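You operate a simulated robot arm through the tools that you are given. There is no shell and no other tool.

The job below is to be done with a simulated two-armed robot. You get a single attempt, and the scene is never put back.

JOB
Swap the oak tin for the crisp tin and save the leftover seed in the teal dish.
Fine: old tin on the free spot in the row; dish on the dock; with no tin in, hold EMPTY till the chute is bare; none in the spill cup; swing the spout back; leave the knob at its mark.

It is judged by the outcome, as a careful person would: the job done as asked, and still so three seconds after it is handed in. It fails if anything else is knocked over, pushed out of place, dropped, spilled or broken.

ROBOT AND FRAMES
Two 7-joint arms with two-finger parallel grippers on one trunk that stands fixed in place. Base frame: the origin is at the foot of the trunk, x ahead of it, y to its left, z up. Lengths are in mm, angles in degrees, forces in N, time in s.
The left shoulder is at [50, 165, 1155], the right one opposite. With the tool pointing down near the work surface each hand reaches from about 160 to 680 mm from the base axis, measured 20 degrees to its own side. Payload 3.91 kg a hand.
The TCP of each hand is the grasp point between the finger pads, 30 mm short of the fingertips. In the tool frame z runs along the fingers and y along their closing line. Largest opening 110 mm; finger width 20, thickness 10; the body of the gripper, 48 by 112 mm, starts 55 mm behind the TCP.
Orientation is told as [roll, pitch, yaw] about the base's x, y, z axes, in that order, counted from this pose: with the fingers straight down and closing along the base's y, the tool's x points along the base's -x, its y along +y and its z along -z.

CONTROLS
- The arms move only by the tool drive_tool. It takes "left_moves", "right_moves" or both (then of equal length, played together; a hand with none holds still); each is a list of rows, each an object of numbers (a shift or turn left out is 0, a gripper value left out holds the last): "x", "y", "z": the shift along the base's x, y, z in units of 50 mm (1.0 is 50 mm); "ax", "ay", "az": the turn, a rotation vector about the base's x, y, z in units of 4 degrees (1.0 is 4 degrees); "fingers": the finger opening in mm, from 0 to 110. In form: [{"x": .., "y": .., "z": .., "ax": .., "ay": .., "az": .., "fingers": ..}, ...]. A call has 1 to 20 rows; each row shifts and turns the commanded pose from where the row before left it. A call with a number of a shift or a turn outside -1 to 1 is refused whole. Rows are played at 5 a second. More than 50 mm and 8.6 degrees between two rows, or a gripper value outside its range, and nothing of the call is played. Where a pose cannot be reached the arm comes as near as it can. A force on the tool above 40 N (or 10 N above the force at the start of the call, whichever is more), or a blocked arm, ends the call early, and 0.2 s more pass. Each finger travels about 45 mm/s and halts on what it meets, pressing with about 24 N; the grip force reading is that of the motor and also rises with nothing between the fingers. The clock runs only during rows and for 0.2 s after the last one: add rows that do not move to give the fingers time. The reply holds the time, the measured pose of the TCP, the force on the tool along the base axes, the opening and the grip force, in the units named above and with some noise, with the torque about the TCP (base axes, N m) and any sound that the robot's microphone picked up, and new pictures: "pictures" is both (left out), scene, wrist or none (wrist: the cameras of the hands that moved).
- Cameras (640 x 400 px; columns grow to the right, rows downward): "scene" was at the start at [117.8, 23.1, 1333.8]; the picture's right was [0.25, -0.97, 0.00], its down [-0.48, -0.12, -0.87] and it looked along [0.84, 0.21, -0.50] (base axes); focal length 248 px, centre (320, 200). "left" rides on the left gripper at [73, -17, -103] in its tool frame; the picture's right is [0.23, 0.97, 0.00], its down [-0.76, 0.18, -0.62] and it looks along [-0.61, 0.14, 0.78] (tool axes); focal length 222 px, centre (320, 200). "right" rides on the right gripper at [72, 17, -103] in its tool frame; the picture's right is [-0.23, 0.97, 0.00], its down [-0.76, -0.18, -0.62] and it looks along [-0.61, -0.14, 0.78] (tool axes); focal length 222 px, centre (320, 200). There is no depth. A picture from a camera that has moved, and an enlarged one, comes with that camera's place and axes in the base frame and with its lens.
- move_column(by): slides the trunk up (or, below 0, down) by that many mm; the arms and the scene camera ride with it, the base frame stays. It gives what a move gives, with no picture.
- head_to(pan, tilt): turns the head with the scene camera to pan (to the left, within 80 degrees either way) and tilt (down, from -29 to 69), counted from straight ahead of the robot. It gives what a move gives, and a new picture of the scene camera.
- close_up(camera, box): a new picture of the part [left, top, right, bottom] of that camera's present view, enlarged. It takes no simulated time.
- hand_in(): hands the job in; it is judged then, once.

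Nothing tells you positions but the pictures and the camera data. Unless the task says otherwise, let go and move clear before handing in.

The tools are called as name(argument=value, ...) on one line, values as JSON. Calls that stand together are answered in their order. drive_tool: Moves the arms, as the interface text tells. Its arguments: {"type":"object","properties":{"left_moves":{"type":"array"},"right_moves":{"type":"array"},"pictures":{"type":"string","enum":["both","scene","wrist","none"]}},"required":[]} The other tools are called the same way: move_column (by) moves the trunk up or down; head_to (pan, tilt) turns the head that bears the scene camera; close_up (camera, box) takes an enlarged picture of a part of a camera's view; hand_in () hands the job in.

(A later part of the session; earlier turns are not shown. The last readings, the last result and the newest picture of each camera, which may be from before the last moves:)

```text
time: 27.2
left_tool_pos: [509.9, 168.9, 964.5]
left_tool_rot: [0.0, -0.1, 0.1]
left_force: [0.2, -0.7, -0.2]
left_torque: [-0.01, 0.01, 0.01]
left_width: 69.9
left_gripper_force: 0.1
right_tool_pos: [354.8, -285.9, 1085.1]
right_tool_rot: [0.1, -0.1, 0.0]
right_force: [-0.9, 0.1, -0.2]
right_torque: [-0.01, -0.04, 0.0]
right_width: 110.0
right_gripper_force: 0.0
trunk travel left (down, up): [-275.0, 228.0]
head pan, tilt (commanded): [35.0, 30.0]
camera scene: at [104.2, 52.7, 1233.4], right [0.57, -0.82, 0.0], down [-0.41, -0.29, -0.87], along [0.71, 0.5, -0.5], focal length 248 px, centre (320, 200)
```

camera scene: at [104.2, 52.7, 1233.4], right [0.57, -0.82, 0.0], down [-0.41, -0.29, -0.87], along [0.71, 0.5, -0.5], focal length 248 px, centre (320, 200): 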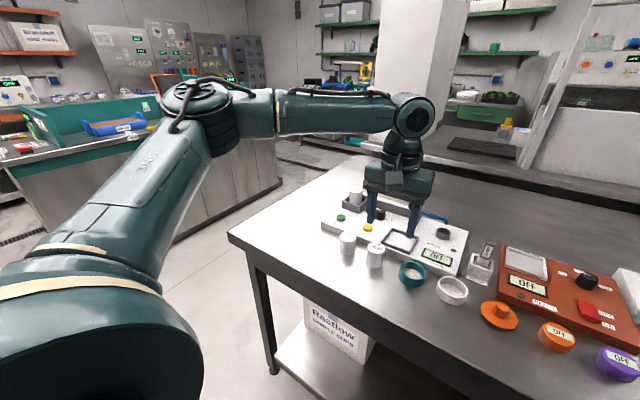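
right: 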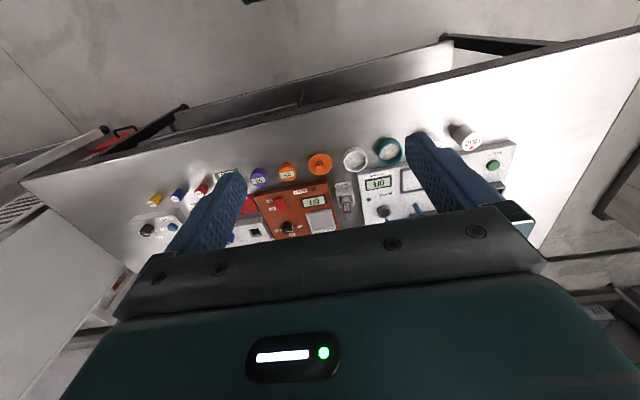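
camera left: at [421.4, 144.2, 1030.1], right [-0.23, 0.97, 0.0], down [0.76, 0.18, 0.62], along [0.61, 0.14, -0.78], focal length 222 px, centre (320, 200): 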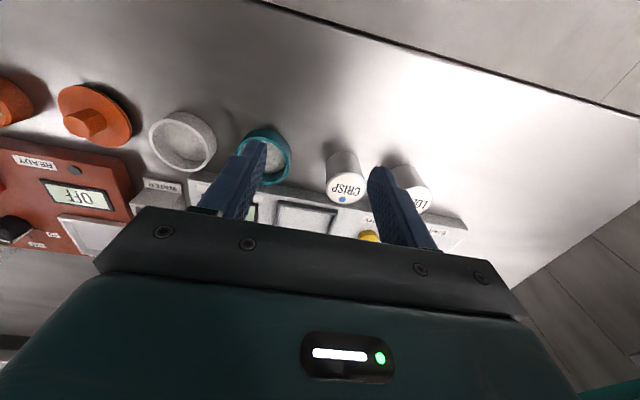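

With the tool straight down, the hand can't get over the dock or dish, but tilting the fingers outward moves the wrist back. I'll tilt the tool about 28° outward here and test again.

drive_tool(left_moves=[{"az": -1, "z": 0.3}, {"az": -1, "z": 0.3}, {"az": -1}, {"az": -1}, {"az": -1}, {"ax": -0.34, "ay": -0.94}, {"ax": -0.34, "ay": -0.94}, {"ax": -0.34, "ay": -0.94}, {"ax": -0.34, "ay": -0.94}, {"ax": -0.34, "ay": -0.94}, {"ax": -0.34, "ay": -0.94}, {"ax": -0.34, "ay": -0.94}, {}], pictures="none")

drive_tool(left_moves=[{"y": -0.5}, {"y": -0.5}, {"x": 0.5}, {"x": 0.5}, {"x": 0.5}, {}], pictures="both")

```text
time: 30.0
left_tool_pos: [510.1, 167.8, 993.4]
left_tool_rot: [0.0, -28.1, -20.0]
left_force: [-0.5, -0.1, 0.3]
left_torque: [-0.02, 0.02, -0.03]
left_width: 70.2
left_gripper_force: 0.1
right_tool_pos: [354.9, -286.4, 1085.3]
right_tool_rot: [0.0, 0.0, 0.0]
right_force: [0.3, -0.5, -0.4]
right_torque: [-0.01, 0.02, -0.02]
right_width: 109.8
right_gripper_force: 0.0
trunk travel left (down, up): [-275.0, 228.0]
head pan, tilt (commanded): [35.0, 30.0]
```

```text
time: 31.4
left_tool_pos: [580.5, 124.8, 993.1]
left_tool_rot: [0.0, -28.1, -20.0]
left_force: [0.7, 0.4, -0.3]
left_torque: [-0.03, 0.02, 0.01]
left_width: 70.0
left_gripper_force: 0.1
left hand out of reach, approached as far as the arm can: row 5
right_tool_pos: [353.1, -285.4, 1084.2]
right_tool_rot: [-0.1, 0.0, 0.0]
right_force: [-0.6, -0.1, -0.3]
right_torque: [-0.02, 0.01, -0.03]
right_width: 110.0
right_gripper_force: 0.1
trunk travel left (down, up): [-275.0, 228.0]
head pan, tilt (commanded): [35.0, 30.0]
camera scene: at [104.4, 52.8, 1233.3], right [0.57, -0.82, 0.0], down [-0.41, -0.29, -0.87], along [0.71, 0.5, -0.5], focal length 248 px, centre (320, 200)
camera left: at [468.1, 147.6, 1051.1], right [0.14, 0.98, -0.11], down [0.42, 0.04, 0.91], along [0.9, -0.17, -0.4], focal length 222 px, centre (320, 200)
```

scene: 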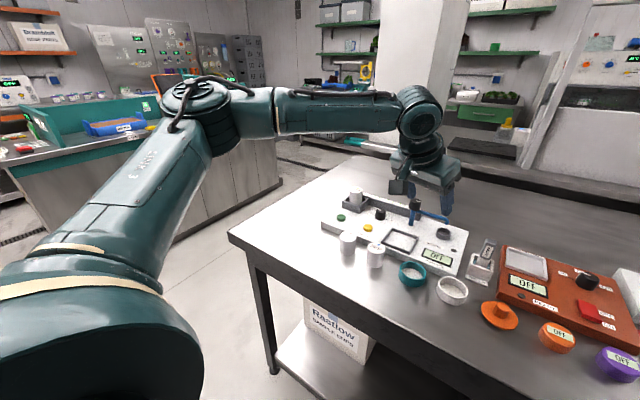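
left: 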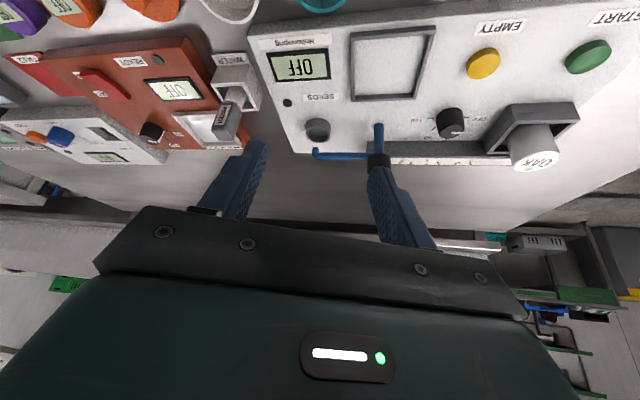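

Tilting works, and the limit is really on where the wrist can go. I'll map that limit with the wrist higher, moving up and pushing inward over clear space.

drive_tool(left_moves=[{"z": 0.9}, {"z": 0.9}, {"z": 0.9}, {"y": -0.6}, {"y": -0.6}, {"y": -0.6}, {"x": 0.6}, {"x": 0.6}, {}], pictures="none")

head_to(pan=45, tilt=15)

```text
time: 33.4
left_tool_pos: [588.4, 165.6, 1110.5]
left_tool_rot: [-0.1, -28.1, -20.1]
left_force: [-0.5, 0.0, -0.3]
left_torque: [0.02, 0.0, 0.05]
left_width: 70.3
left_gripper_force: 0.1
left hand out of reach, approached as far as the arm can: row 1, 2, 3, 4, 5, 6, 7, 8
right_tool_pos: [353.3, -285.3, 1085.1]
right_tool_rot: [0.1, 0.0, 0.1]
right_force: [-0.2, 0.0, -0.1]
right_torque: [0.0, -0.02, -0.01]
right_width: 110.0
right_gripper_force: 0.0
trunk travel left (down, up): [-275.0, 228.0]
head pan, tilt (commanded): [35.0, 30.0]
```

```text
time: 34.2
left_tool_pos: [588.6, 166.4, 1109.2]
left_tool_rot: [0.0, -28.1, -19.9]
left_force: [-0.7, 0.5, -0.8]
left_torque: [0.0, 0.02, 0.02]
left_width: 70.1
left_gripper_force: 0.1
right_tool_pos: [355.1, -285.6, 1085.1]
right_tool_rot: [0.0, 0.0, -0.1]
right_force: [0.4, -0.2, -0.1]
right_torque: [0.0, 0.01, 0.02]
right_width: 110.2
right_gripper_force: 0.1
trunk travel left (down, up): [-275.0, 228.0]
head pan, tilt (commanded): [45.0, 15.0]
camera scene: at [96.2, 66.9, 1257.5], right [0.71, -0.71, 0.0], down [-0.18, -0.18, -0.97], along [0.68, 0.68, -0.26], focal length 248 px, centre (320, 200)
```

scene: 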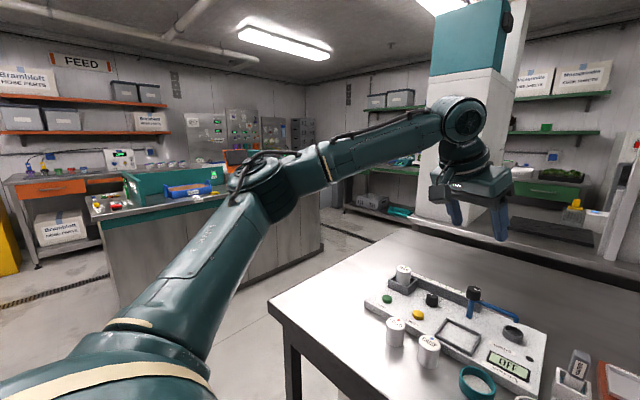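

At every limit the elbow sits at the same place, near (306, 394, 1187), so only the forearm was swinging. I'll take the arm out to the left and low to change its posture, then come back in.

drive_tool(left_moves=[{"x": -0.8, "y": 0.5, "ax": 0.34, "ay": 0.94}, {"x": -0.8, "y": 0.5, "ax": 0.34, "ay": 0.94}, {"x": -0.8, "y": 0.5, "ax": 0.34, "ay": 0.94}, {"x": -0.8, "y": 0.5, "ax": 0.34, "ay": 0.94}, {"x": -0.8, "y": 0.5, "ax": 0.34, "ay": 0.94}, {"y": 0.8, "ax": 0.34, "ay": 0.94}, {"y": 0.8, "ax": 0.34, "ay": 0.94}, {"y": 0.8, "az": 1}, {"y": 0.8, "az": 1}, {"y": 0.8, "az": 1}, {"y": 0.8, "az": 1}, {"y": 0.8, "az": 1}, {}], pictures="none")

head_to(pan=70, tilt=25)

```text
time: 37.0
left_tool_pos: [389.3, 571.0, 1107.3]
left_tool_rot: [0.1, 0.0, 0.1]
left_force: [-0.3, 0.1, 0.3]
left_torque: [0.01, 0.01, 0.01]
left_width: 70.0
left_gripper_force: 0.1
right_tool_pos: [354.3, -285.6, 1085.4]
right_tool_rot: [0.0, 0.0, 0.0]
right_force: [0.5, 0.6, 0.2]
right_torque: [0.02, 0.01, 0.03]
right_width: 110.0
right_gripper_force: 0.0
trunk travel left (down, up): [-275.0, 228.0]
head pan, tilt (commanded): [45.0, 15.0]
```

```text
time: 37.9
left_tool_pos: [391.1, 570.7, 1107.7]
left_tool_rot: [0.1, -0.1, 0.1]
left_force: [0.1, -0.3, 0.2]
left_torque: [-0.01, -0.01, -0.02]
left_width: 70.0
left_gripper_force: 0.1
right_tool_pos: [354.2, -286.8, 1084.6]
right_tool_rot: [0.1, 0.0, 0.1]
right_force: [-0.3, 0.7, 0.5]
right_torque: [0.02, 0.03, -0.03]
right_width: 110.0
right_gripper_force: 0.0
trunk travel left (down, up): [-275.0, 228.0]
head pan, tilt (commanded): [70.0, 25.0]
camera scene: at [61.7, 87.4, 1241.4], right [0.94, -0.34, 0.0], down [-0.14, -0.4, -0.91], along [0.31, 0.85, -0.42], focal length 248 px, centre (320, 200)
```

scene: 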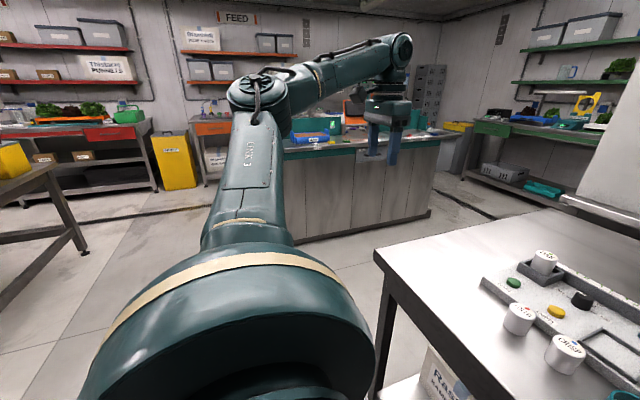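

The elbow stays high. I'll raise the trunk fully and stretch the arm out to the left and down, which should bring the elbow low.

move_column(by=228)

drive_tool(left_moves=[{"z": -0.95, "y": 0.3}, {"z": -0.95, "y": 0.3}, {"z": -0.95, "y": 0.3}, {"z": -0.95, "y": 0.3}, {"z": -0.95, "y": 0.3}, {"z": -0.95, "y": 0.3}, {"z": -0.95, "y": 0.3}, {"z": -0.95, "y": 0.3}, {"z": -0.9, "y": 0.3}, {}], pictures="none")

head_to(pan=65, tilt=35)

```text
time: 40.3
left_tool_pos: [390.9, 572.5, 1335.4]
left_tool_rot: [-0.1, -0.1, 0.1]
left_force: [0.1, 0.0, -0.6]
left_torque: [0.0, 0.01, -0.02]
left_width: 70.1
left_gripper_force: 0.0
right_tool_pos: [355.4, -285.9, 1312.5]
right_tool_rot: [0.0, 0.0, 0.0]
right_force: [-0.2, -0.2, -0.2]
right_torque: [0.0, 0.02, 0.0]
right_width: 109.9
right_gripper_force: 0.1
trunk travel left (down, up): [-503.0, 0.0]
head pan, tilt (commanded): [70.0, 25.0]
```

```text
time: 42.5
left_tool_pos: [355.8, 672.3, 945.2]
left_tool_rot: [0.1, -0.2, 0.2]
left_force: [0.3, 0.3, 0.4]
left_torque: [0.02, 0.02, 0.04]
left_width: 70.1
left_gripper_force: 0.1
left hand out of reach, approached as far as the arm can: row 8, 9
right_tool_pos: [355.7, -286.3, 1312.9]
right_tool_rot: [-0.1, 0.0, -0.1]
right_force: [-0.2, -0.2, -0.3]
right_torque: [0.05, -0.03, 0.0]
right_width: 110.1
right_gripper_force: 0.0
trunk travel left (down, up): [-503.0, 0.0]
head pan, tilt (commanded): [70.0, 25.0]
```

```text
time: 43.2
left_tool_pos: [356.2, 671.0, 946.1]
left_tool_rot: [-0.1, -0.1, 0.1]
left_force: [-0.8, 0.8, -0.3]
left_torque: [-0.04, 0.01, -0.02]
left_width: 69.9
left_gripper_force: 0.1
right_tool_pos: [355.5, -285.4, 1313.5]
right_tool_rot: [0.1, -0.1, 0.0]
right_force: [-0.1, 0.1, 0.1]
right_torque: [0.0, 0.02, -0.02]
right_width: 110.0
right_gripper_force: 0.3
trunk travel left (down, up): [-503.0, 0.0]
head pan, tilt (commanded): [65.0, 35.0]
camera scene: at [67.4, 80.6, 1453.6], right [0.91, -0.42, 0.0], down [-0.24, -0.52, -0.82], along [0.35, 0.74, -0.57], focal length 248 px, centre (320, 200)
```

scene: 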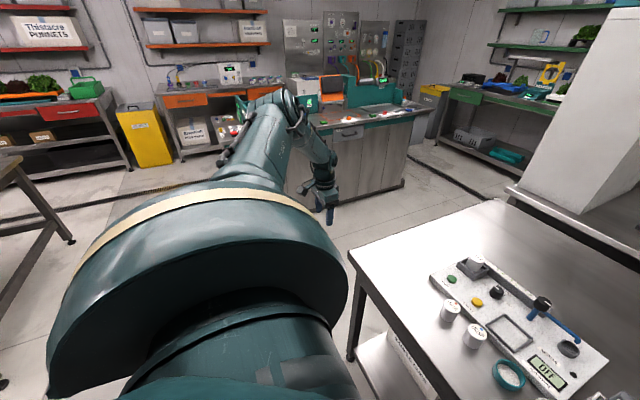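

Still limited by posture. The right arm started at a pose that mirrors one the left arm can't reach, so I'll move the right arm back there and look at its elbow for a clue.

drive_tool(right_moves=[{"y": 0.9}, {"y": 0.9}, {"y": 0.9}, {"y": 0.9}, {"y": 0.9}, {"y": 0.9}, {}], pictures="none")

head_to(pan=-45, tilt=10)

```text
time: 44.8
left_tool_pos: [355.2, 671.1, 946.8]
left_tool_rot: [0.0, 0.0, 0.1]
left_force: [0.2, -0.5, 0.0]
left_torque: [-0.02, 0.0, -0.02]
left_width: 70.1
left_gripper_force: 0.0
right_tool_pos: [355.5, -16.3, 1312.7]
right_tool_rot: [0.1, 0.0, 0.0]
right_force: [-0.2, 0.1, 0.4]
right_torque: [-0.01, 0.0, 0.0]
right_width: 109.8
right_gripper_force: 0.0
trunk travel left (down, up): [-503.0, 0.0]
head pan, tilt (commanded): [65.0, 35.0]
```

```text
time: 46.7
left_tool_pos: [355.0, 671.1, 946.5]
left_tool_rot: [0.0, -0.1, 0.1]
left_force: [0.8, 0.5, -0.7]
left_torque: [0.0, -0.03, -0.03]
left_width: 70.1
left_gripper_force: 0.1
right_tool_pos: [356.5, -15.6, 1313.2]
right_tool_rot: [0.0, 0.0, 0.0]
right_force: [-0.4, 0.5, 0.1]
right_torque: [0.05, 0.0, 0.05]
right_width: 110.0
right_gripper_force: 0.1
trunk travel left (down, up): [-503.0, 0.0]
head pan, tilt (commanded): [-45.0, 10.0]
camera scene: at [95.9, -64.9, 1493.7], right [-0.71, -0.71, 0.0], down [-0.12, 0.12, -0.98], along [0.7, -0.7, -0.17], focal length 248 px, centre (320, 200)
```

scene: 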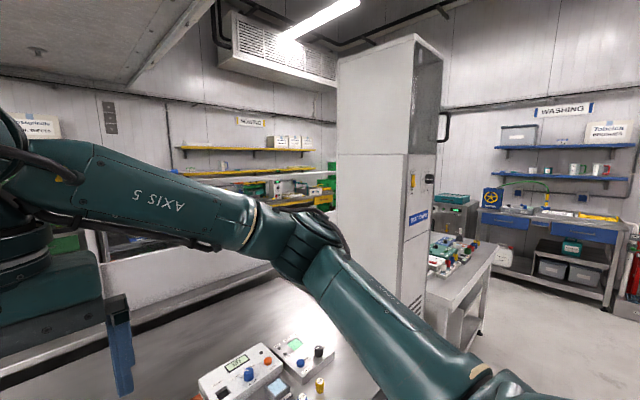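

The right elbow can come further in than the left one did, so the left arm is just in a poor posture. I'll test how far forward the right arm reaches from here.

drive_tool(right_moves=[{"x": 0.6, "z": -0.5}, {"x": 0.6, "z": -0.5}, {"x": 0.6, "z": -0.5}, {"x": 0.6, "z": -0.5}, {"x": 0.6, "z": -0.5}, {"x": 0.6}, {"x": 0.6}, {"x": 0.6}, {}], pictures="none")

head_to(pan=-40, tilt=15)

```text
time: 48.7
left_tool_pos: [356.4, 671.7, 946.7]
left_tool_rot: [-0.1, -0.1, 0.0]
left_force: [0.4, 0.3, 0.2]
left_torque: [0.01, -0.01, 0.01]
left_width: 70.0
left_gripper_force: 0.1
right_tool_pos: [594.4, -16.7, 1187.3]
right_tool_rot: [0.0, -0.1, -0.1]
right_force: [-0.1, 0.3, -0.1]
right_torque: [0.03, 0.0, 0.05]
right_width: 109.9
right_gripper_force: 0.1
trunk travel left (down, up): [-503.0, 0.0]
head pan, tilt (commanded): [-45.0, 10.0]
```

```text
time: 49.4
left_tool_pos: [356.9, 671.9, 946.0]
left_tool_rot: [0.0, -0.2, 0.0]
left_force: [0.0, -0.2, 0.2]
left_torque: [-0.03, 0.01, -0.01]
left_width: 70.2
left_gripper_force: 0.0
right_tool_pos: [594.4, -15.8, 1187.3]
right_tool_rot: [0.1, 0.1, -0.1]
right_force: [0.5, 0.6, 0.7]
right_torque: [-0.02, -0.01, 0.04]
right_width: 109.8
right_gripper_force: 0.2
trunk travel left (down, up): [-503.0, 0.0]
head pan, tilt (commanded): [-40.0, 15.0]
camera scene: at [101.6, -59.1, 1485.6], right [-0.64, -0.77, 0.0], down [-0.2, 0.17, -0.97], along [0.74, -0.62, -0.26], focal length 248 px, centre (320, 200)
```

scene: 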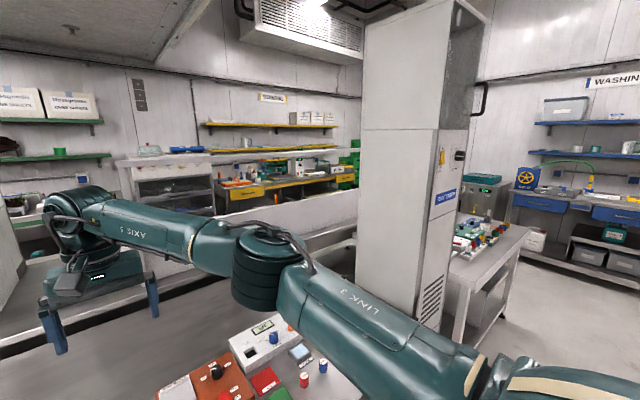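

The right arm reaches well in this posture. I'll bring the left arm back to the mirrored starting region and try the same path, inward first and then forward.

drive_tool(left_moves=[{"z": 0.95}, {"z": 0.95}, {"z": 0.95}, {"z": 0.95}, {"z": 0.95, "y": -0.3}, {"z": 0.95, "y": -0.3}, {"z": 0.95, "y": -0.3}, {"z": 0.6, "y": -0.75}, {"y": -0.9}, {"y": -0.9}, {"y": -0.9}, {"y": -0.9}, {"y": -0.9}, {"y": -0.9}, {}], right_moves=[{"x": -0.9}, {"x": -0.9, "z": 0.5}, {"x": -0.9, "z": 0.5}, {"x": -0.9, "z": 0.5}, {"x": -0.9, "z": 0.5}, {"y": -0.9, "z": 0.5}, {"y": -0.9}, {"y": -0.9}, {"y": -0.9}, {"y": -0.9}, {"y": -0.9}, {}, {}, {}, {}], pictures="none")

head_to(pan=55, tilt=10)

head_to(pan=-55, tilt=10)

```text
refused: row 2 steps farther than a row can; nothing moved
```

```text
time: 51.1
left_tool_pos: [355.1, 671.0, 946.8]
left_tool_rot: [0.0, -0.1, 0.2]
left_force: [0.2, -0.1, -0.3]
left_torque: [0.02, 0.01, -0.06]
left_width: 70.0
left_gripper_force: 0.1
right_tool_pos: [594.3, -15.9, 1187.2]
right_tool_rot: [0.0, 0.1, 0.0]
right_force: [0.4, -0.4, 1.2]
right_torque: [-0.01, 0.02, -0.01]
right_width: 109.8
right_gripper_force: 0.2
trunk travel left (down, up): [-503.0, 0.0]
head pan, tilt (commanded): [55.0, 10.0]
camera scene: at [83.4, 77.0, 1493.7], right [0.82, -0.57, 0.0], down [-0.1, -0.14, -0.98], along [0.56, 0.81, -0.17], focal length 248 px, centre (320, 200)
```

scene: 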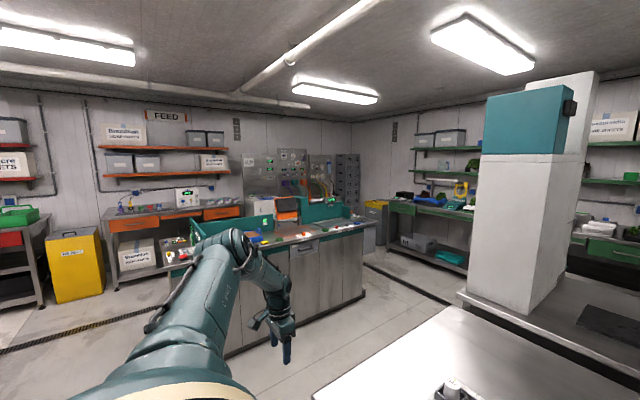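

```text
time: 53.0
left_tool_pos: [355.8, 672.0, 946.0]
left_tool_rot: [-0.1, -0.1, 0.1]
left_force: [0.1, 0.5, -0.4]
left_torque: [-0.01, 0.0, 0.01]
left_width: 69.9
left_gripper_force: 0.1
right_tool_pos: [594.3, -17.4, 1186.7]
right_tool_rot: [0.0, 0.1, 0.0]
right_force: [0.3, -0.1, 0.2]
right_torque: [-0.03, -0.02, 0.03]
right_width: 110.2
right_gripper_force: 0.0
trunk travel left (down, up): [-503.0, 0.0]
head pan, tilt (commanded): [-55.0, 10.0]
camera scene: at [83.5, -75.3, 1493.7], right [-0.82, -0.57, 0.0], down [-0.1, 0.14, -0.98], along [0.57, -0.81, -0.17], focal length 248 px, centre (320, 200)
```

scene: 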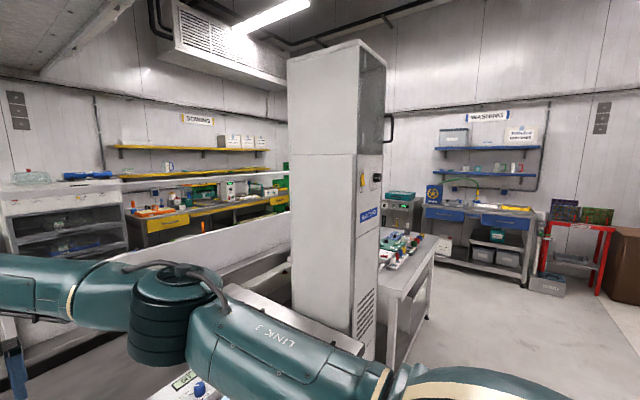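

That call was refused for one row that stepped too far. I'll repeat it with smaller steps.

drive_tool(left_moves=[{"z": 0.95}, {"z": 0.95}, {"z": 0.95}, {"z": 0.95}, {"z": 0.95, "y": -0.2}, {"z": 0.95, "y": -0.2}, {"z": 0.95, "y": -0.2}, {"z": 0.6, "y": -0.75}, {"y": -0.9}, {"y": -0.9}, {"y": -0.9}, {"y": -0.9}, {"y": -0.9}, {"y": -0.9}, {}], right_moves=[{"x": -0.8}, {"x": -0.8, "z": 0.5}, {"x": -0.8, "z": 0.5}, {"x": -0.8, "z": 0.5}, {"x": -0.8, "z": 0.5}, {"x": -0.8, "z": 0.5}, {"y": -0.9}, {"y": -0.9}, {"y": -0.9}, {"y": -0.9}, {"y": -0.9}, {"y": -0.9}, {}, {}, {}], pictures="none")

head_to(pan=55, tilt=10)

head_to(pan=-55, tilt=10)

```text
time: 56.1
left_tool_pos: [356.1, 334.8, 1309.4]
left_tool_rot: [-0.1, -0.1, 0.1]
left_force: [-0.3, 0.1, -0.1]
left_torque: [-0.03, -0.02, -0.01]
left_width: 70.0
left_gripper_force: 0.0
right_tool_pos: [355.4, -284.9, 1313.4]
right_tool_rot: [0.1, 0.0, 0.0]
right_force: [-0.6, -0.6, 0.0]
right_torque: [0.01, -0.04, 0.0]
right_width: 110.0
right_gripper_force: 0.1
trunk travel left (down, up): [-503.0, 0.0]
head pan, tilt (commanded): [-55.0, 10.0]
```

```text
time: 58.0
left_tool_pos: [355.8, 334.5, 1311.0]
left_tool_rot: [-0.1, 0.0, 0.1]
left_force: [0.0, 1.0, 0.4]
left_torque: [0.01, -0.02, -0.02]
left_width: 70.0
left_gripper_force: 0.1
right_tool_pos: [355.6, -285.6, 1314.3]
right_tool_rot: [0.1, 0.0, 0.1]
right_force: [-0.1, 0.8, 0.1]
right_torque: [0.0, -0.02, 0.03]
right_width: 109.8
right_gripper_force: 0.1
trunk travel left (down, up): [-503.0, 0.0]
head pan, tilt (commanded): [55.0, 10.0]
camera scene: at [83.4, 77.0, 1493.7], right [0.82, -0.57, 0.0], down [-0.1, -0.14, -0.98], along [0.56, 0.81, -0.17], focal length 248 px, centre (320, 200)
```

scene: 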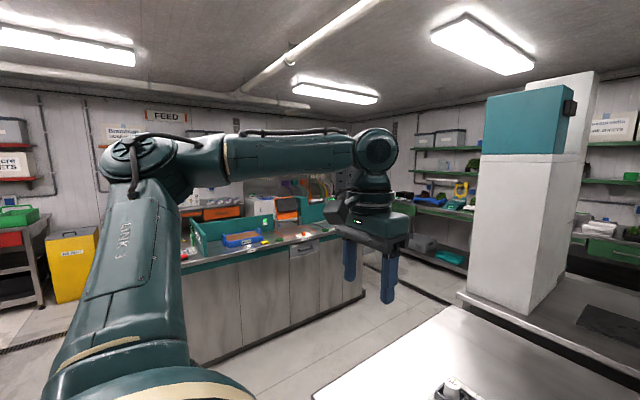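

```text
time: 59.9
left_tool_pos: [356.4, 335.2, 1310.0]
left_tool_rot: [-0.1, -0.1, 0.1]
left_force: [0.1, -0.7, 0.6]
left_torque: [-0.03, 0.03, -0.02]
left_width: 69.5
left_gripper_force: 0.1
right_tool_pos: [355.5, -285.7, 1313.1]
right_tool_rot: [-0.1, -0.1, 0.0]
right_force: [-0.6, 0.2, 0.9]
right_torque: [0.02, -0.01, 0.01]
right_width: 110.0
right_gripper_force: 0.0
trunk travel left (down, up): [-503.0, 0.0]
head pan, tilt (commanded): [-55.0, 10.0]
camera scene: at [83.5, -75.3, 1493.7], right [-0.82, -0.57, 0.0], down [-0.1, 0.14, -0.98], along [0.57, -0.81, -0.17], focal length 248 px, centre (320, 200)
```

scene: 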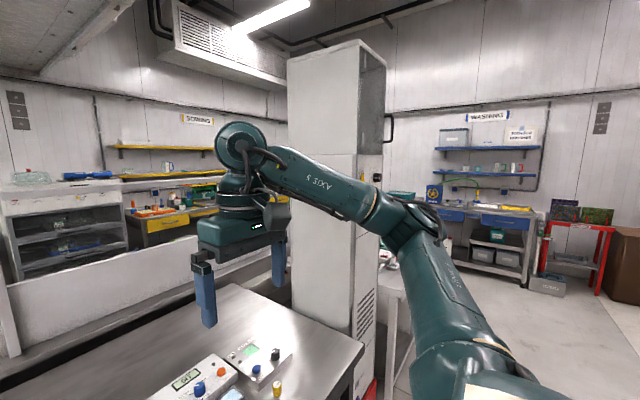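

The left elbow rides much higher than the right one. I'll try to shift that posture by taking the left hand high up and back, well away from the bench, then checking the inward reach again.

drive_tool(left_moves=[{"y": -0.9}, {"y": -0.9}, {"y": -0.9}, {"y": -0.9}, {"y": -0.9}, {"y": -0.9}, {}], pictures="none")

head_to(pan=55, tilt=10)

```text
time: 61.5
left_tool_pos: [351.6, 99.1, 1306.2]
left_tool_rot: [0.0, -0.1, 0.1]
left_force: [-0.2, -0.5, -0.2]
left_torque: [0.01, 0.03, 0.0]
left_width: 70.0
left_gripper_force: 0.0
left hand out of reach, approached as far as the arm can: row 6
right_tool_pos: [356.0, -285.8, 1314.6]
right_tool_rot: [0.0, 0.0, 0.0]
right_force: [-0.3, 1.0, 0.7]
right_torque: [0.04, 0.04, 0.0]
right_width: 110.2
right_gripper_force: 0.0
trunk travel left (down, up): [-503.0, 0.0]
head pan, tilt (commanded): [-55.0, 10.0]
```

```text
time: 63.4
left_tool_pos: [351.7, 98.6, 1305.7]
left_tool_rot: [0.0, 0.0, 0.1]
left_force: [-0.2, -0.3, -0.8]
left_torque: [0.01, -0.02, 0.03]
left_width: 70.0
left_gripper_force: 0.1
right_tool_pos: [355.4, -286.3, 1314.8]
right_tool_rot: [0.0, 0.0, 0.0]
right_force: [0.9, 0.1, 0.2]
right_torque: [-0.01, -0.01, 0.01]
right_width: 110.2
right_gripper_force: 0.0
trunk travel left (down, up): [-503.0, 0.0]
head pan, tilt (commanded): [55.0, 10.0]
camera scene: at [83.5, 77.0, 1493.7], right [0.82, -0.57, 0.0], down [-0.1, -0.14, -0.98], along [0.56, 0.81, -0.17], focal length 248 px, centre (320, 200)
```

scene: 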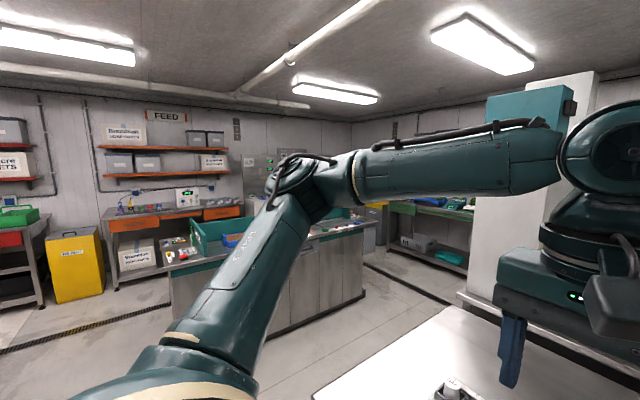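

The left shoulder posture stays the limiter. I'll try turning the wrist a long way at a free, high position so that its own limit forces the elbow to shift.

drive_tool(left_moves=[{"y": 0.9}, {"y": 0.9}, {"az": -1}, {"az": -1}, {"az": -1}, {"az": -1}, {"az": -1}, {"az": -1}, {"az": -1}, {"az": -1}, {"az": -1}, {"az": -1}, {"az": -1}, {"az": -1}, {"az": -1}, {"az": -1}, {"az": -1}, {"az": -1}, {"az": -1}, {"az": -1}], pictures="none")

drive_tool(left_moves=[{"az": -1}, {"az": -1}, {"az": -1}, {"az": -1}, {"az": -1}, {"az": -1}, {"az": -1}, {"az": -1}, {"az": -1}, {"az": -1}, {"az": -1}, {"az": -1}, {"az": -1}, {"az": -1}, {"az": -1}, {"az": -1}, {"az": -1}, {"az": -1}], pictures="scene")

```text
time: 67.6
left_tool_pos: [350.8, 188.5, 1304.4]
left_tool_rot: [0.0, -0.2, -72.1]
left_force: [0.1, 0.4, -0.1]
left_torque: [0.02, 0.02, 0.04]
left_width: 69.9
left_gripper_force: 0.2
right_tool_pos: [355.1, -286.4, 1313.7]
right_tool_rot: [0.1, 0.0, 0.0]
right_force: [-0.3, -0.3, -0.1]
right_torque: [0.02, -0.01, 0.01]
right_width: 110.0
right_gripper_force: 0.2
trunk travel left (down, up): [-503.0, 0.0]
head pan, tilt (commanded): [55.0, 10.0]
```

```text
time: 71.4
left_tool_pos: [351.3, 190.3, 1305.3]
left_tool_rot: [0.0, -0.1, -144.0]
left_force: [-0.5, 0.1, -0.2]
left_torque: [0.01, 0.0, -0.02]
left_width: 70.1
left_gripper_force: 0.0
right_tool_pos: [355.8, -285.2, 1314.0]
right_tool_rot: [0.0, 0.0, 0.0]
right_force: [0.1, 0.5, 0.0]
right_torque: [0.04, 0.0, 0.01]
right_width: 109.9
right_gripper_force: 0.0
trunk travel left (down, up): [-503.0, 0.0]
head pan, tilt (commanded): [55.0, 10.0]
camera scene: at [83.4, 77.0, 1493.7], right [0.82, -0.57, 0.0], down [-0.1, -0.14, -0.98], along [0.56, 0.81, -0.17], focal length 248 px, centre (320, 200)
```

scene: 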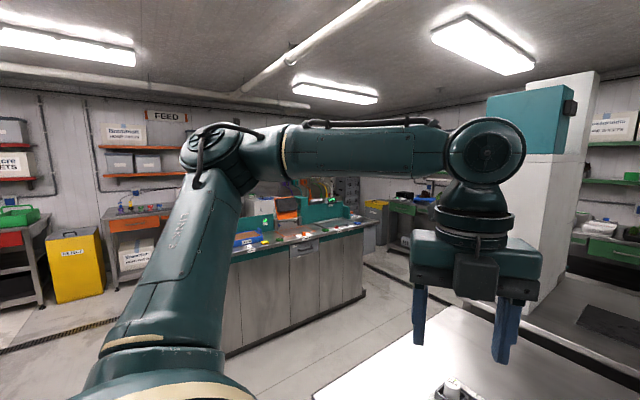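

The wrist turns freely this far. I'll keep turning to find its limit.

drive_tool(left_moves=[{"az": -1}, {"az": -1}, {"az": -1}, {"az": -1}, {"az": -1}, {"az": -1}, {"az": -1}, {"az": -1}, {"az": -1}, {"az": -1}, {"az": -1}, {"az": -1}, {"az": -1}, {"az": -1}, {"az": -1}, {"az": -1}, {"az": -1}, {"az": -1}, {"az": -1}, {"az": -1}], pictures="scene")

```text
time: 75.6
left_tool_pos: [349.8, 190.0, 1305.0]
left_tool_rot: [0.0, 0.0, 136.0]
left_force: [-0.2, 0.4, 0.6]
left_torque: [-0.01, -0.03, 0.02]
left_width: 69.9
left_gripper_force: 0.0
right_tool_pos: [356.1, -286.1, 1314.2]
right_tool_rot: [0.0, -0.1, 0.0]
right_force: [-0.1, 0.3, -0.4]
right_torque: [0.03, 0.02, -0.02]
right_width: 109.8
right_gripper_force: 0.0
trunk travel left (down, up): [-503.0, 0.0]
head pan, tilt (commanded): [55.0, 10.0]
camera scene: at [83.4, 77.0, 1493.7], right [0.82, -0.57, 0.0], down [-0.1, -0.14, -0.98], along [0.56, 0.81, -0.17], focal length 248 px, centre (320, 200)
```

scene: 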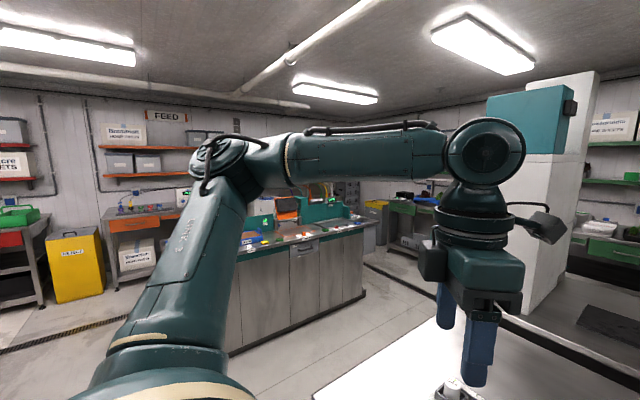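

The elbow has begun to move a little lower and inward. I'll keep going in the same direction.

drive_tool(left_moves=[{"az": -1}, {"az": -1}, {"az": -1}, {"az": -1}, {"az": -1}, {"az": -1}, {"az": -1}, {"az": -1}, {"az": -1}, {"az": -1}, {"az": -1}, {"az": -1}, {"az": -1}, {"az": -1}, {"az": -1}, {"az": -1}, {"az": -1}, {"az": -1}, {"az": -1}, {"az": -1}], pictures="scene")

```text
time: 79.5
left_tool_pos: [140.6, 148.1, 1325.9]
left_tool_rot: [-0.8, 1.2, 63.9]
left_force: [16.4, -28.8, -3.8]
left_torque: [0.72, 0.29, 0.53]
left_width: 56.7
left_gripper_force: 0.1
left hand out of reach, approached as far as the arm can: row 6, 7, 8, 9, 10, 11, 12, 13, 14, 15, 16, 17, 18, 19
right_tool_pos: [355.4, -285.4, 1313.6]
right_tool_rot: [-0.1, 0.1, -0.1]
right_force: [-0.4, -0.6, 1.0]
right_torque: [0.03, -0.02, 0.02]
right_width: 109.9
right_gripper_force: 0.1
trunk travel left (down, up): [-503.0, 0.0]
head pan, tilt (commanded): [55.0, 10.0]
stopped in row 19 (left hand): the force on the tool passed its limit at 53 N (the readings are from after the stop); the commanded pose is now the measured one
camera scene: at [83.4, 77.0, 1493.7], right [0.82, -0.57, 0.0], down [-0.1, -0.14, -0.98], along [0.56, 0.81, -0.17], focal length 248 px, centre (320, 200)
```

scene: 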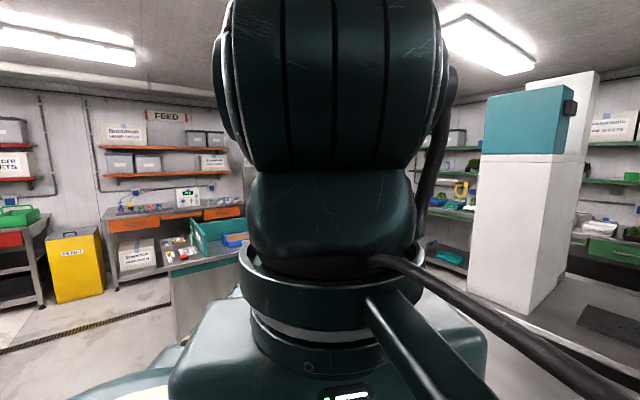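

The hand swung back toward the robot's own body and stopped on contact. I'll back it straight out forward, gently.

drive_tool(left_moves=[{"x": 0.3, "y": 0.05}, {"x": 0.4}, {"x": 0.5}, {"x": 0.6}, {}], pictures="scene")

```text
time: 80.3
left_tool_pos: [142.3, 148.2, 1326.6]
left_tool_rot: [-1.1, 1.2, 64.1]
left_force: [15.2, -18.0, -1.6]
left_torque: [0.65, 0.01, 0.41]
left_width: 59.7
left_gripper_force: 0.0
left hand out of reach, approached as far as the arm can: row 1, 2, 3
right_tool_pos: [355.3, -285.1, 1314.2]
right_tool_rot: [0.1, 0.1, 0.1]
right_force: [0.3, -0.1, 0.1]
right_torque: [0.0, -0.01, -0.04]
right_width: 110.0
right_gripper_force: 0.1
trunk travel left (down, up): [-503.0, 0.0]
head pan, tilt (commanded): [55.0, 10.0]
stopped in row 3 (left hand): the force on the tool passed its limit at 59 N (the readings are from after the stop); the commanded pose is now the measured one
camera scene: at [83.4, 77.0, 1493.7], right [0.82, -0.57, 0.0], down [-0.1, -0.14, -0.98], along [0.56, 0.81, -0.17], focal length 248 px, centre (320, 200)
```

scene: 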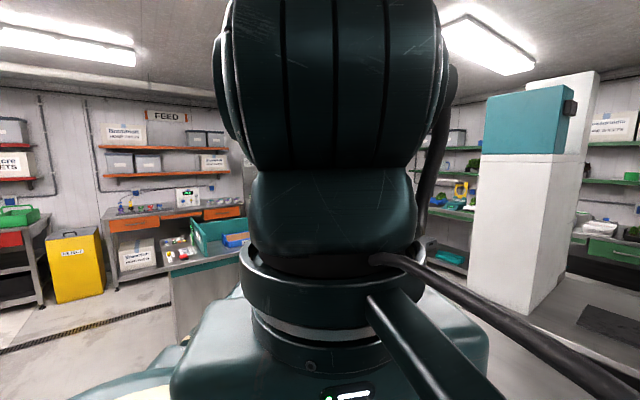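

One finger is pressing on the robot's own shoulder. I'll close the fingers to relieve that, then turn the wrist back the way it came.

drive_tool(left_moves=[{"fingers": 10}, {}, {}, {}, {}], pictures="none")

drive_tool(left_moves=[{"az": 0.5}, {"az": 1}, {"az": 1}, {}], pictures="scene")

```text
time: 81.5
left_tool_pos: [140.6, 147.5, 1326.7]
left_tool_rot: [-0.8, 1.1, 63.8]
left_force: [0.7, 0.1, -0.9]
left_torque: [-0.02, -0.01, 0.03]
left_width: 10.0
left_gripper_force: 0.0
right_tool_pos: [355.5, -285.6, 1314.1]
right_tool_rot: [0.0, 0.0, 0.1]
right_force: [0.0, -0.2, 0.5]
right_torque: [0.01, 0.02, -0.02]
right_width: 109.9
right_gripper_force: 0.0
trunk travel left (down, up): [-503.0, 0.0]
head pan, tilt (commanded): [55.0, 10.0]
```

```text
time: 82.5
left_tool_pos: [140.2, 147.8, 1326.1]
left_tool_rot: [-0.8, 1.0, 74.0]
left_force: [-1.1, -0.2, -0.4]
left_torque: [0.03, 0.02, 0.0]
left_width: 9.9
left_gripper_force: 0.0
right_tool_pos: [355.1, -285.7, 1313.6]
right_tool_rot: [-0.1, 0.0, 0.0]
right_force: [-0.7, -0.1, -0.5]
right_torque: [0.0, -0.01, -0.01]
right_width: 110.1
right_gripper_force: 0.0
trunk travel left (down, up): [-503.0, 0.0]
head pan, tilt (commanded): [55.0, 10.0]
camera scene: at [83.6, 76.9, 1493.7], right [0.82, -0.57, 0.0], down [-0.1, -0.14, -0.98], along [0.56, 0.81, -0.17], focal length 248 px, centre (320, 200)
```

scene: 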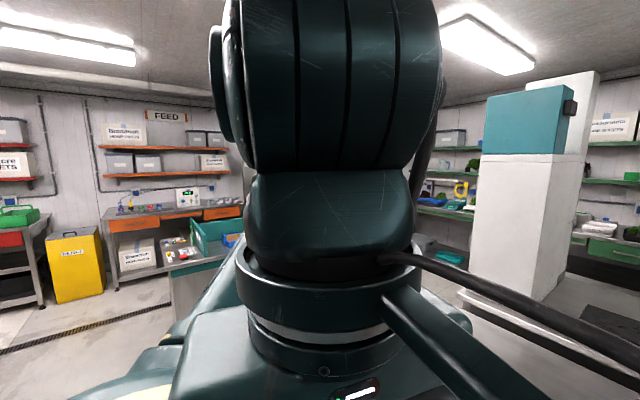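

Contact is released. Now I'll move the hand forward while turning it back.

drive_tool(left_moves=[{"x": 0.3, "az": 1}, {"x": 0.5, "az": 1}, {"x": 0.7, "az": 1}, {"x": 0.8, "az": 1}, {"x": 0.8, "az": 1}, {"x": 0.8, "az": 1}, {}], pictures="scene")

```text
time: 84.1
left_tool_pos: [302.6, 130.1, 1333.3]
left_tool_rot: [-1.0, 1.1, 98.0]
left_force: [-0.2, -0.7, -0.3]
left_torque: [-0.02, -0.03, 0.0]
left_width: 10.0
left_gripper_force: 0.0
left hand out of reach, approached as far as the arm can: row 4, 5, 6
right_tool_pos: [354.4, -285.4, 1314.5]
right_tool_rot: [0.0, 0.0, 0.1]
right_force: [-0.6, 0.7, 0.0]
right_torque: [0.0, -0.02, -0.01]
right_width: 110.0
right_gripper_force: 0.1
trunk travel left (down, up): [-503.0, 0.0]
head pan, tilt (commanded): [55.0, 10.0]
camera scene: at [83.0, 77.2, 1493.7], right [0.82, -0.57, 0.0], down [-0.1, -0.14, -0.98], along [0.56, 0.81, -0.17], focal length 248 px, centre (320, 200)
```

scene: 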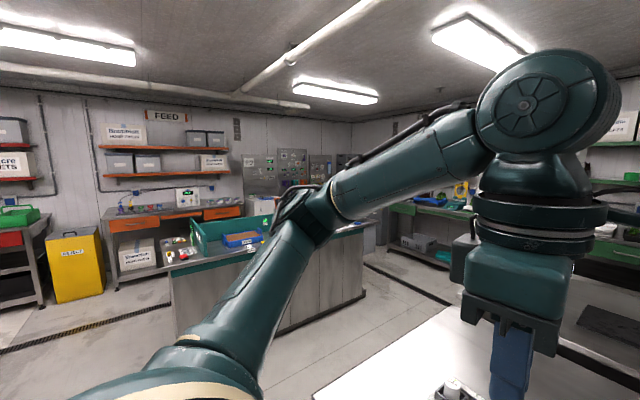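

The elbow is now lower, matching the good posture of the right arm. I'll unwind the wrist back to its starting turn while keeping this posture.

drive_tool(left_moves=[{"az": 1}, {"az": 1}, {"az": 1}, {"az": 1}, {"az": 1}, {"az": 1}, {"az": 1}, {"az": 1}, {"az": 1}, {"az": 1}, {"az": 1}, {"az": 1}, {"az": 1}, {"az": 1}, {"az": 1}, {"az": 1}, {"az": 1}, {"az": 1}, {"az": 1}, {"az": 1}], pictures="none")

drive_tool(left_moves=[{"az": 1}, {"az": 1}, {"az": 1}, {"az": 1}, {"az": 1}, {"az": 1}, {"az": 1}, {"az": 1}, {"az": 1}, {"az": 1}, {"az": 1}, {"az": 1}, {"az": 1}, {"az": 1}, {"az": 1}, {"az": 1}, {"az": 1}, {"az": 1}, {"az": 1}, {"az": 1}], pictures="none")

drive_tool(left_moves=[{"az": 1}, {"az": 1}, {"az": 1}, {"az": 1}, {"az": 1}, {"az": 1}, {"az": 1}, {"az": 1}, {"az": 1}, {"az": 1}, {"az": 1}, {"az": 1}, {"az": 1}, {"az": 1}, {"az": 1}, {"az": 1}, {"az": 1}, {"az": 1}, {"az": 1}, {"az": 1}], pictures="scene")

```text
time: 88.3
left_tool_pos: [303.4, 128.1, 1334.4]
left_tool_rot: [-0.9, 1.1, 177.9]
left_force: [-0.1, 0.4, -0.3]
left_torque: [-0.02, 0.0, 0.0]
left_width: 10.0
left_gripper_force: 0.1
right_tool_pos: [354.6, -285.4, 1313.8]
right_tool_rot: [0.0, 0.2, -0.1]
right_force: [0.8, -0.4, -0.4]
right_torque: [-0.02, -0.01, 0.03]
right_width: 109.9
right_gripper_force: 0.2
trunk travel left (down, up): [-503.0, 0.0]
head pan, tilt (commanded): [55.0, 10.0]
```

```text
time: 92.5
left_tool_pos: [302.9, 128.2, 1332.9]
left_tool_rot: [-0.9, 1.2, -102.1]
left_force: [0.4, 0.5, 0.1]
left_torque: [0.02, 0.0, 0.0]
left_width: 9.9
left_gripper_force: 0.2
right_tool_pos: [356.0, -285.6, 1314.1]
right_tool_rot: [0.0, 0.1, -0.1]
right_force: [0.2, 0.3, 0.7]
right_torque: [-0.02, 0.02, 0.0]
right_width: 109.9
right_gripper_force: 0.1
trunk travel left (down, up): [-503.0, 0.0]
head pan, tilt (commanded): [55.0, 10.0]
```

```text
time: 96.7
left_tool_pos: [304.0, 129.2, 1335.0]
left_tool_rot: [-0.9, 1.1, -22.0]
left_force: [0.3, -0.3, 0.7]
left_torque: [-0.03, -0.02, -0.01]
left_width: 9.8
left_gripper_force: 0.1
right_tool_pos: [356.1, -285.3, 1314.2]
right_tool_rot: [0.1, 0.0, 0.0]
right_force: [-0.1, 0.3, 0.3]
right_torque: [0.0, -0.01, 0.03]
right_width: 109.9
right_gripper_force: 0.1
trunk travel left (down, up): [-503.0, 0.0]
head pan, tilt (commanded): [55.0, 10.0]
camera scene: at [83.4, 77.0, 1493.7], right [0.82, -0.57, 0.0], down [-0.1, -0.14, -0.98], along [0.56, 0.81, -0.17], focal length 248 px, centre (320, 200)
```

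scene: 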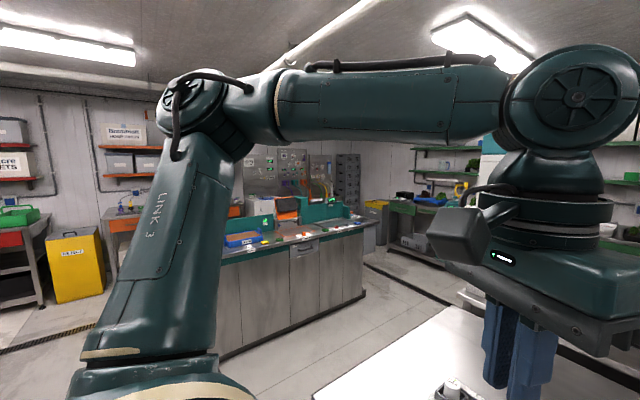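

The elbow rose again as the wrist unwound. I'll return to the earlier pose at (352, 99, 1306) with no turn and compare the elbow with the earlier picture there.

drive_tool(left_moves=[{"az": 1, "x": 0.2}, {"az": 1, "x": 0.2}, {"az": 1, "x": 0.2}, {"az": 1, "x": 0.2}, {"az": 1, "x": 0.2, "z": -0.3}, {"az": 0.5, "z": -0.3}, {}, {}], pictures="scene")

```text
time: 98.5
left_tool_pos: [353.9, 127.6, 1303.3]
left_tool_rot: [-0.9, 1.1, 0.0]
left_force: [0.8, -0.3, 0.5]
left_torque: [-0.01, 0.0, -0.02]
left_width: 10.0
left_gripper_force: 0.1
right_tool_pos: [355.2, -285.7, 1313.9]
right_tool_rot: [-0.1, 0.0, 0.0]
right_force: [1.2, -0.8, -0.4]
right_torque: [0.02, 0.0, 0.01]
right_width: 110.3
right_gripper_force: 0.1
trunk travel left (down, up): [-503.0, 0.0]
head pan, tilt (commanded): [55.0, 10.0]
camera scene: at [83.4, 77.0, 1493.7], right [0.82, -0.57, 0.0], down [-0.1, -0.14, -0.98], along [0.56, 0.81, -0.17], focal length 248 px, centre (320, 200)
```

scene: 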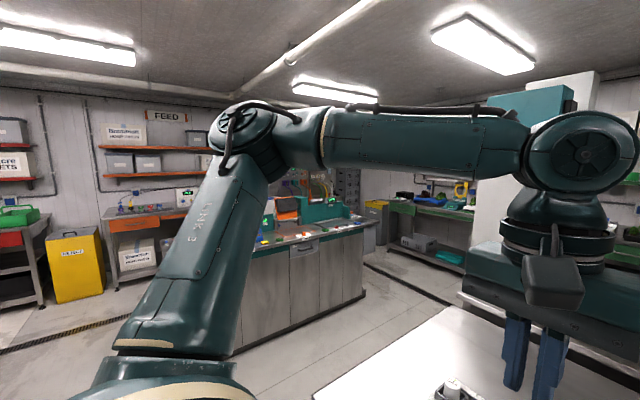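

The elbow height depends on the path: turning the hand with the wrist above the shoulder moves the elbow, and below the shoulder it moves the other way. I'll use that by turning one way up high and unwinding down low.

drive_tool(left_moves=[{"x": -0.6, "y": 0.5, "z": 0.5}, {"x": -0.6, "y": 0.5, "z": 0.5}, {"az": -1, "z": 0.5}, {"az": -1}, {"az": -1}, {"az": -1}, {"az": -1}, {"az": -1}, {"az": -1}, {"az": -1}, {"az": -1}, {"az": -1}, {"az": -1}, {"az": -1}, {"az": -1}, {"az": -1}, {"az": -1}, {"az": -1}, {"az": -1}, {"az": -1}], pictures="none")

drive_tool(left_moves=[{"az": -1}, {"az": -1}, {"az": -1}, {"az": -1}, {"az": -1}, {"az": -1}, {"az": -1}, {"az": -1}, {"az": -1}, {"az": -1}, {"az": -1}, {"az": -1}, {"az": -1}, {"az": -1}, {"az": -1}, {"az": -1}, {"az": -1}, {"az": -1}], pictures="none")

drive_tool(left_moves=[{"az": -1}, {"az": -1}, {"az": -1}, {"az": -1}, {"az": -1}, {"az": -1}, {"az": -1}, {"az": -1}, {"az": -1}, {"az": -1}, {"az": -1}, {"az": -1}, {"az": -1}, {"az": -1}, {"az": -1}, {"az": -1}], pictures="scene")

```text
time: 102.7
left_tool_pos: [294.1, 178.4, 1379.1]
left_tool_rot: [-1.0, 1.0, -72.2]
left_force: [1.0, 0.2, 0.7]
left_torque: [-0.02, 0.02, -0.04]
left_width: 10.2
left_gripper_force: 0.1
right_tool_pos: [356.0, -285.2, 1313.0]
right_tool_rot: [0.0, 0.0, 0.0]
right_force: [0.2, -0.3, -0.6]
right_torque: [-0.01, 0.0, -0.01]
right_width: 110.0
right_gripper_force: 0.0
trunk travel left (down, up): [-503.0, 0.0]
head pan, tilt (commanded): [55.0, 10.0]
```

```text
time: 106.5
left_tool_pos: [292.5, 178.5, 1379.1]
left_tool_rot: [-1.0, 1.1, -144.3]
left_force: [0.1, -0.4, -0.3]
left_torque: [0.03, 0.0, -0.03]
left_width: 10.1
left_gripper_force: 0.1
right_tool_pos: [356.0, -285.5, 1314.6]
right_tool_rot: [0.0, 0.1, 0.0]
right_force: [0.2, 0.5, 0.2]
right_torque: [-0.01, 0.0, 0.03]
right_width: 110.3
right_gripper_force: 0.3
trunk travel left (down, up): [-503.0, 0.0]
head pan, tilt (commanded): [55.0, 10.0]
```

```text
time: 109.9
left_tool_pos: [294.3, 178.1, 1379.0]
left_tool_rot: [-0.9, 1.0, 151.7]
left_force: [-0.4, 0.3, -0.6]
left_torque: [0.0, 0.02, 0.0]
left_width: 10.1
left_gripper_force: 0.0
right_tool_pos: [356.1, -285.9, 1314.9]
right_tool_rot: [0.0, 0.0, 0.1]
right_force: [0.3, 0.0, 0.0]
right_torque: [-0.02, -0.04, -0.01]
right_width: 110.1
right_gripper_force: 0.0
trunk travel left (down, up): [-503.0, 0.0]
head pan, tilt (commanded): [55.0, 10.0]
camera scene: at [83.4, 77.0, 1493.7], right [0.82, -0.57, 0.0], down [-0.1, -0.14, -0.98], along [0.56, 0.81, -0.17], focal length 248 px, centre (320, 200)
```

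scene: 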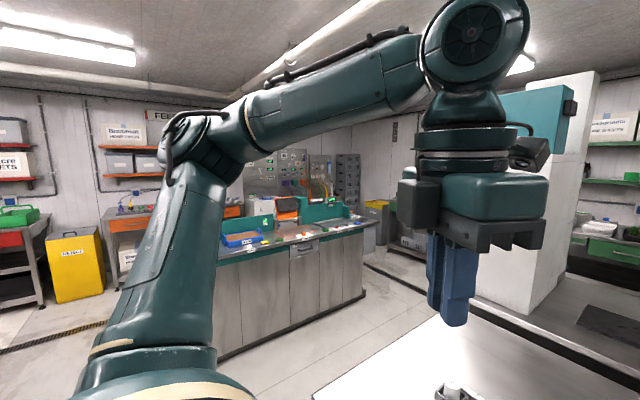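

The elbow has come down. Now I'll lower the hand below shoulder height, clear of the bench, and unwind the turn there.

drive_tool(left_moves=[{"z": -0.88, "x": 0.09, "y": 0.12}, {"z": -0.88, "x": 0.09, "y": 0.12}, {"z": -0.88, "x": 0.09, "y": 0.12}, {"z": -0.88, "x": 0.09, "y": 0.12}, {"z": -0.88, "x": 0.09, "y": 0.12}, {"z": -0.88, "x": 0.09, "y": 0.12}, {"z": -0.88, "x": 0.09, "y": 0.12}, {"z": -0.88, "x": 0.09, "y": 0.12}, {"z": -0.88, "x": 0.09, "y": 0.12}, {"z": -0.6, "x": 0.09, "y": 0.12}, {}], pictures="none")

head_to(pan=55, tilt=30)

```text
time: 112.3
left_tool_pos: [338.0, 237.6, 952.6]
left_tool_rot: [-0.8, 1.1, 151.8]
left_force: [0.2, 0.3, 0.0]
left_torque: [0.02, -0.01, -0.01]
left_width: 10.1
left_gripper_force: 0.0
right_tool_pos: [355.8, -286.7, 1314.5]
right_tool_rot: [0.0, 0.1, 0.0]
right_force: [-0.5, -0.3, 0.0]
right_torque: [0.0, -0.01, 0.0]
right_width: 110.2
right_gripper_force: 0.0
trunk travel left (down, up): [-503.0, 0.0]
head pan, tilt (commanded): [55.0, 10.0]
```

```text
time: 113.1
left_tool_pos: [337.1, 238.7, 953.0]
left_tool_rot: [-0.9, 1.1, 151.7]
left_force: [-0.5, -0.4, -0.1]
left_torque: [-0.01, -0.02, 0.03]
left_width: 9.8
left_gripper_force: 0.0
right_tool_pos: [354.8, -286.0, 1313.9]
right_tool_rot: [0.0, 0.0, 0.0]
right_force: [-0.1, 0.9, 0.7]
right_torque: [-0.01, 0.03, 0.0]
right_width: 110.1
right_gripper_force: 0.0
trunk travel left (down, up): [-503.0, 0.0]
head pan, tilt (commanded): [55.0, 30.0]
camera scene: at [81.9, 74.9, 1461.4], right [0.82, -0.57, 0.0], down [-0.29, -0.41, -0.87], along [0.5, 0.71, -0.5], focal length 248 px, centre (320, 200)
```

scene: 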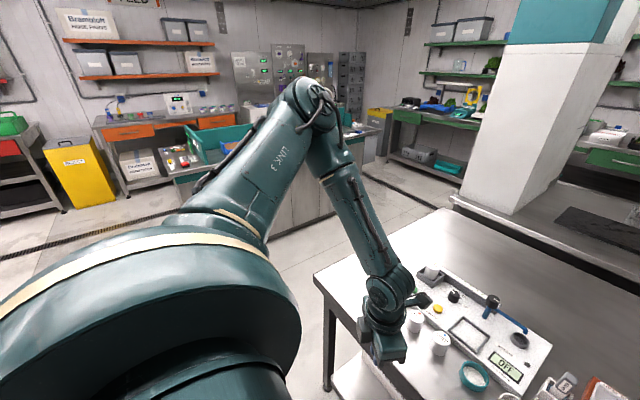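

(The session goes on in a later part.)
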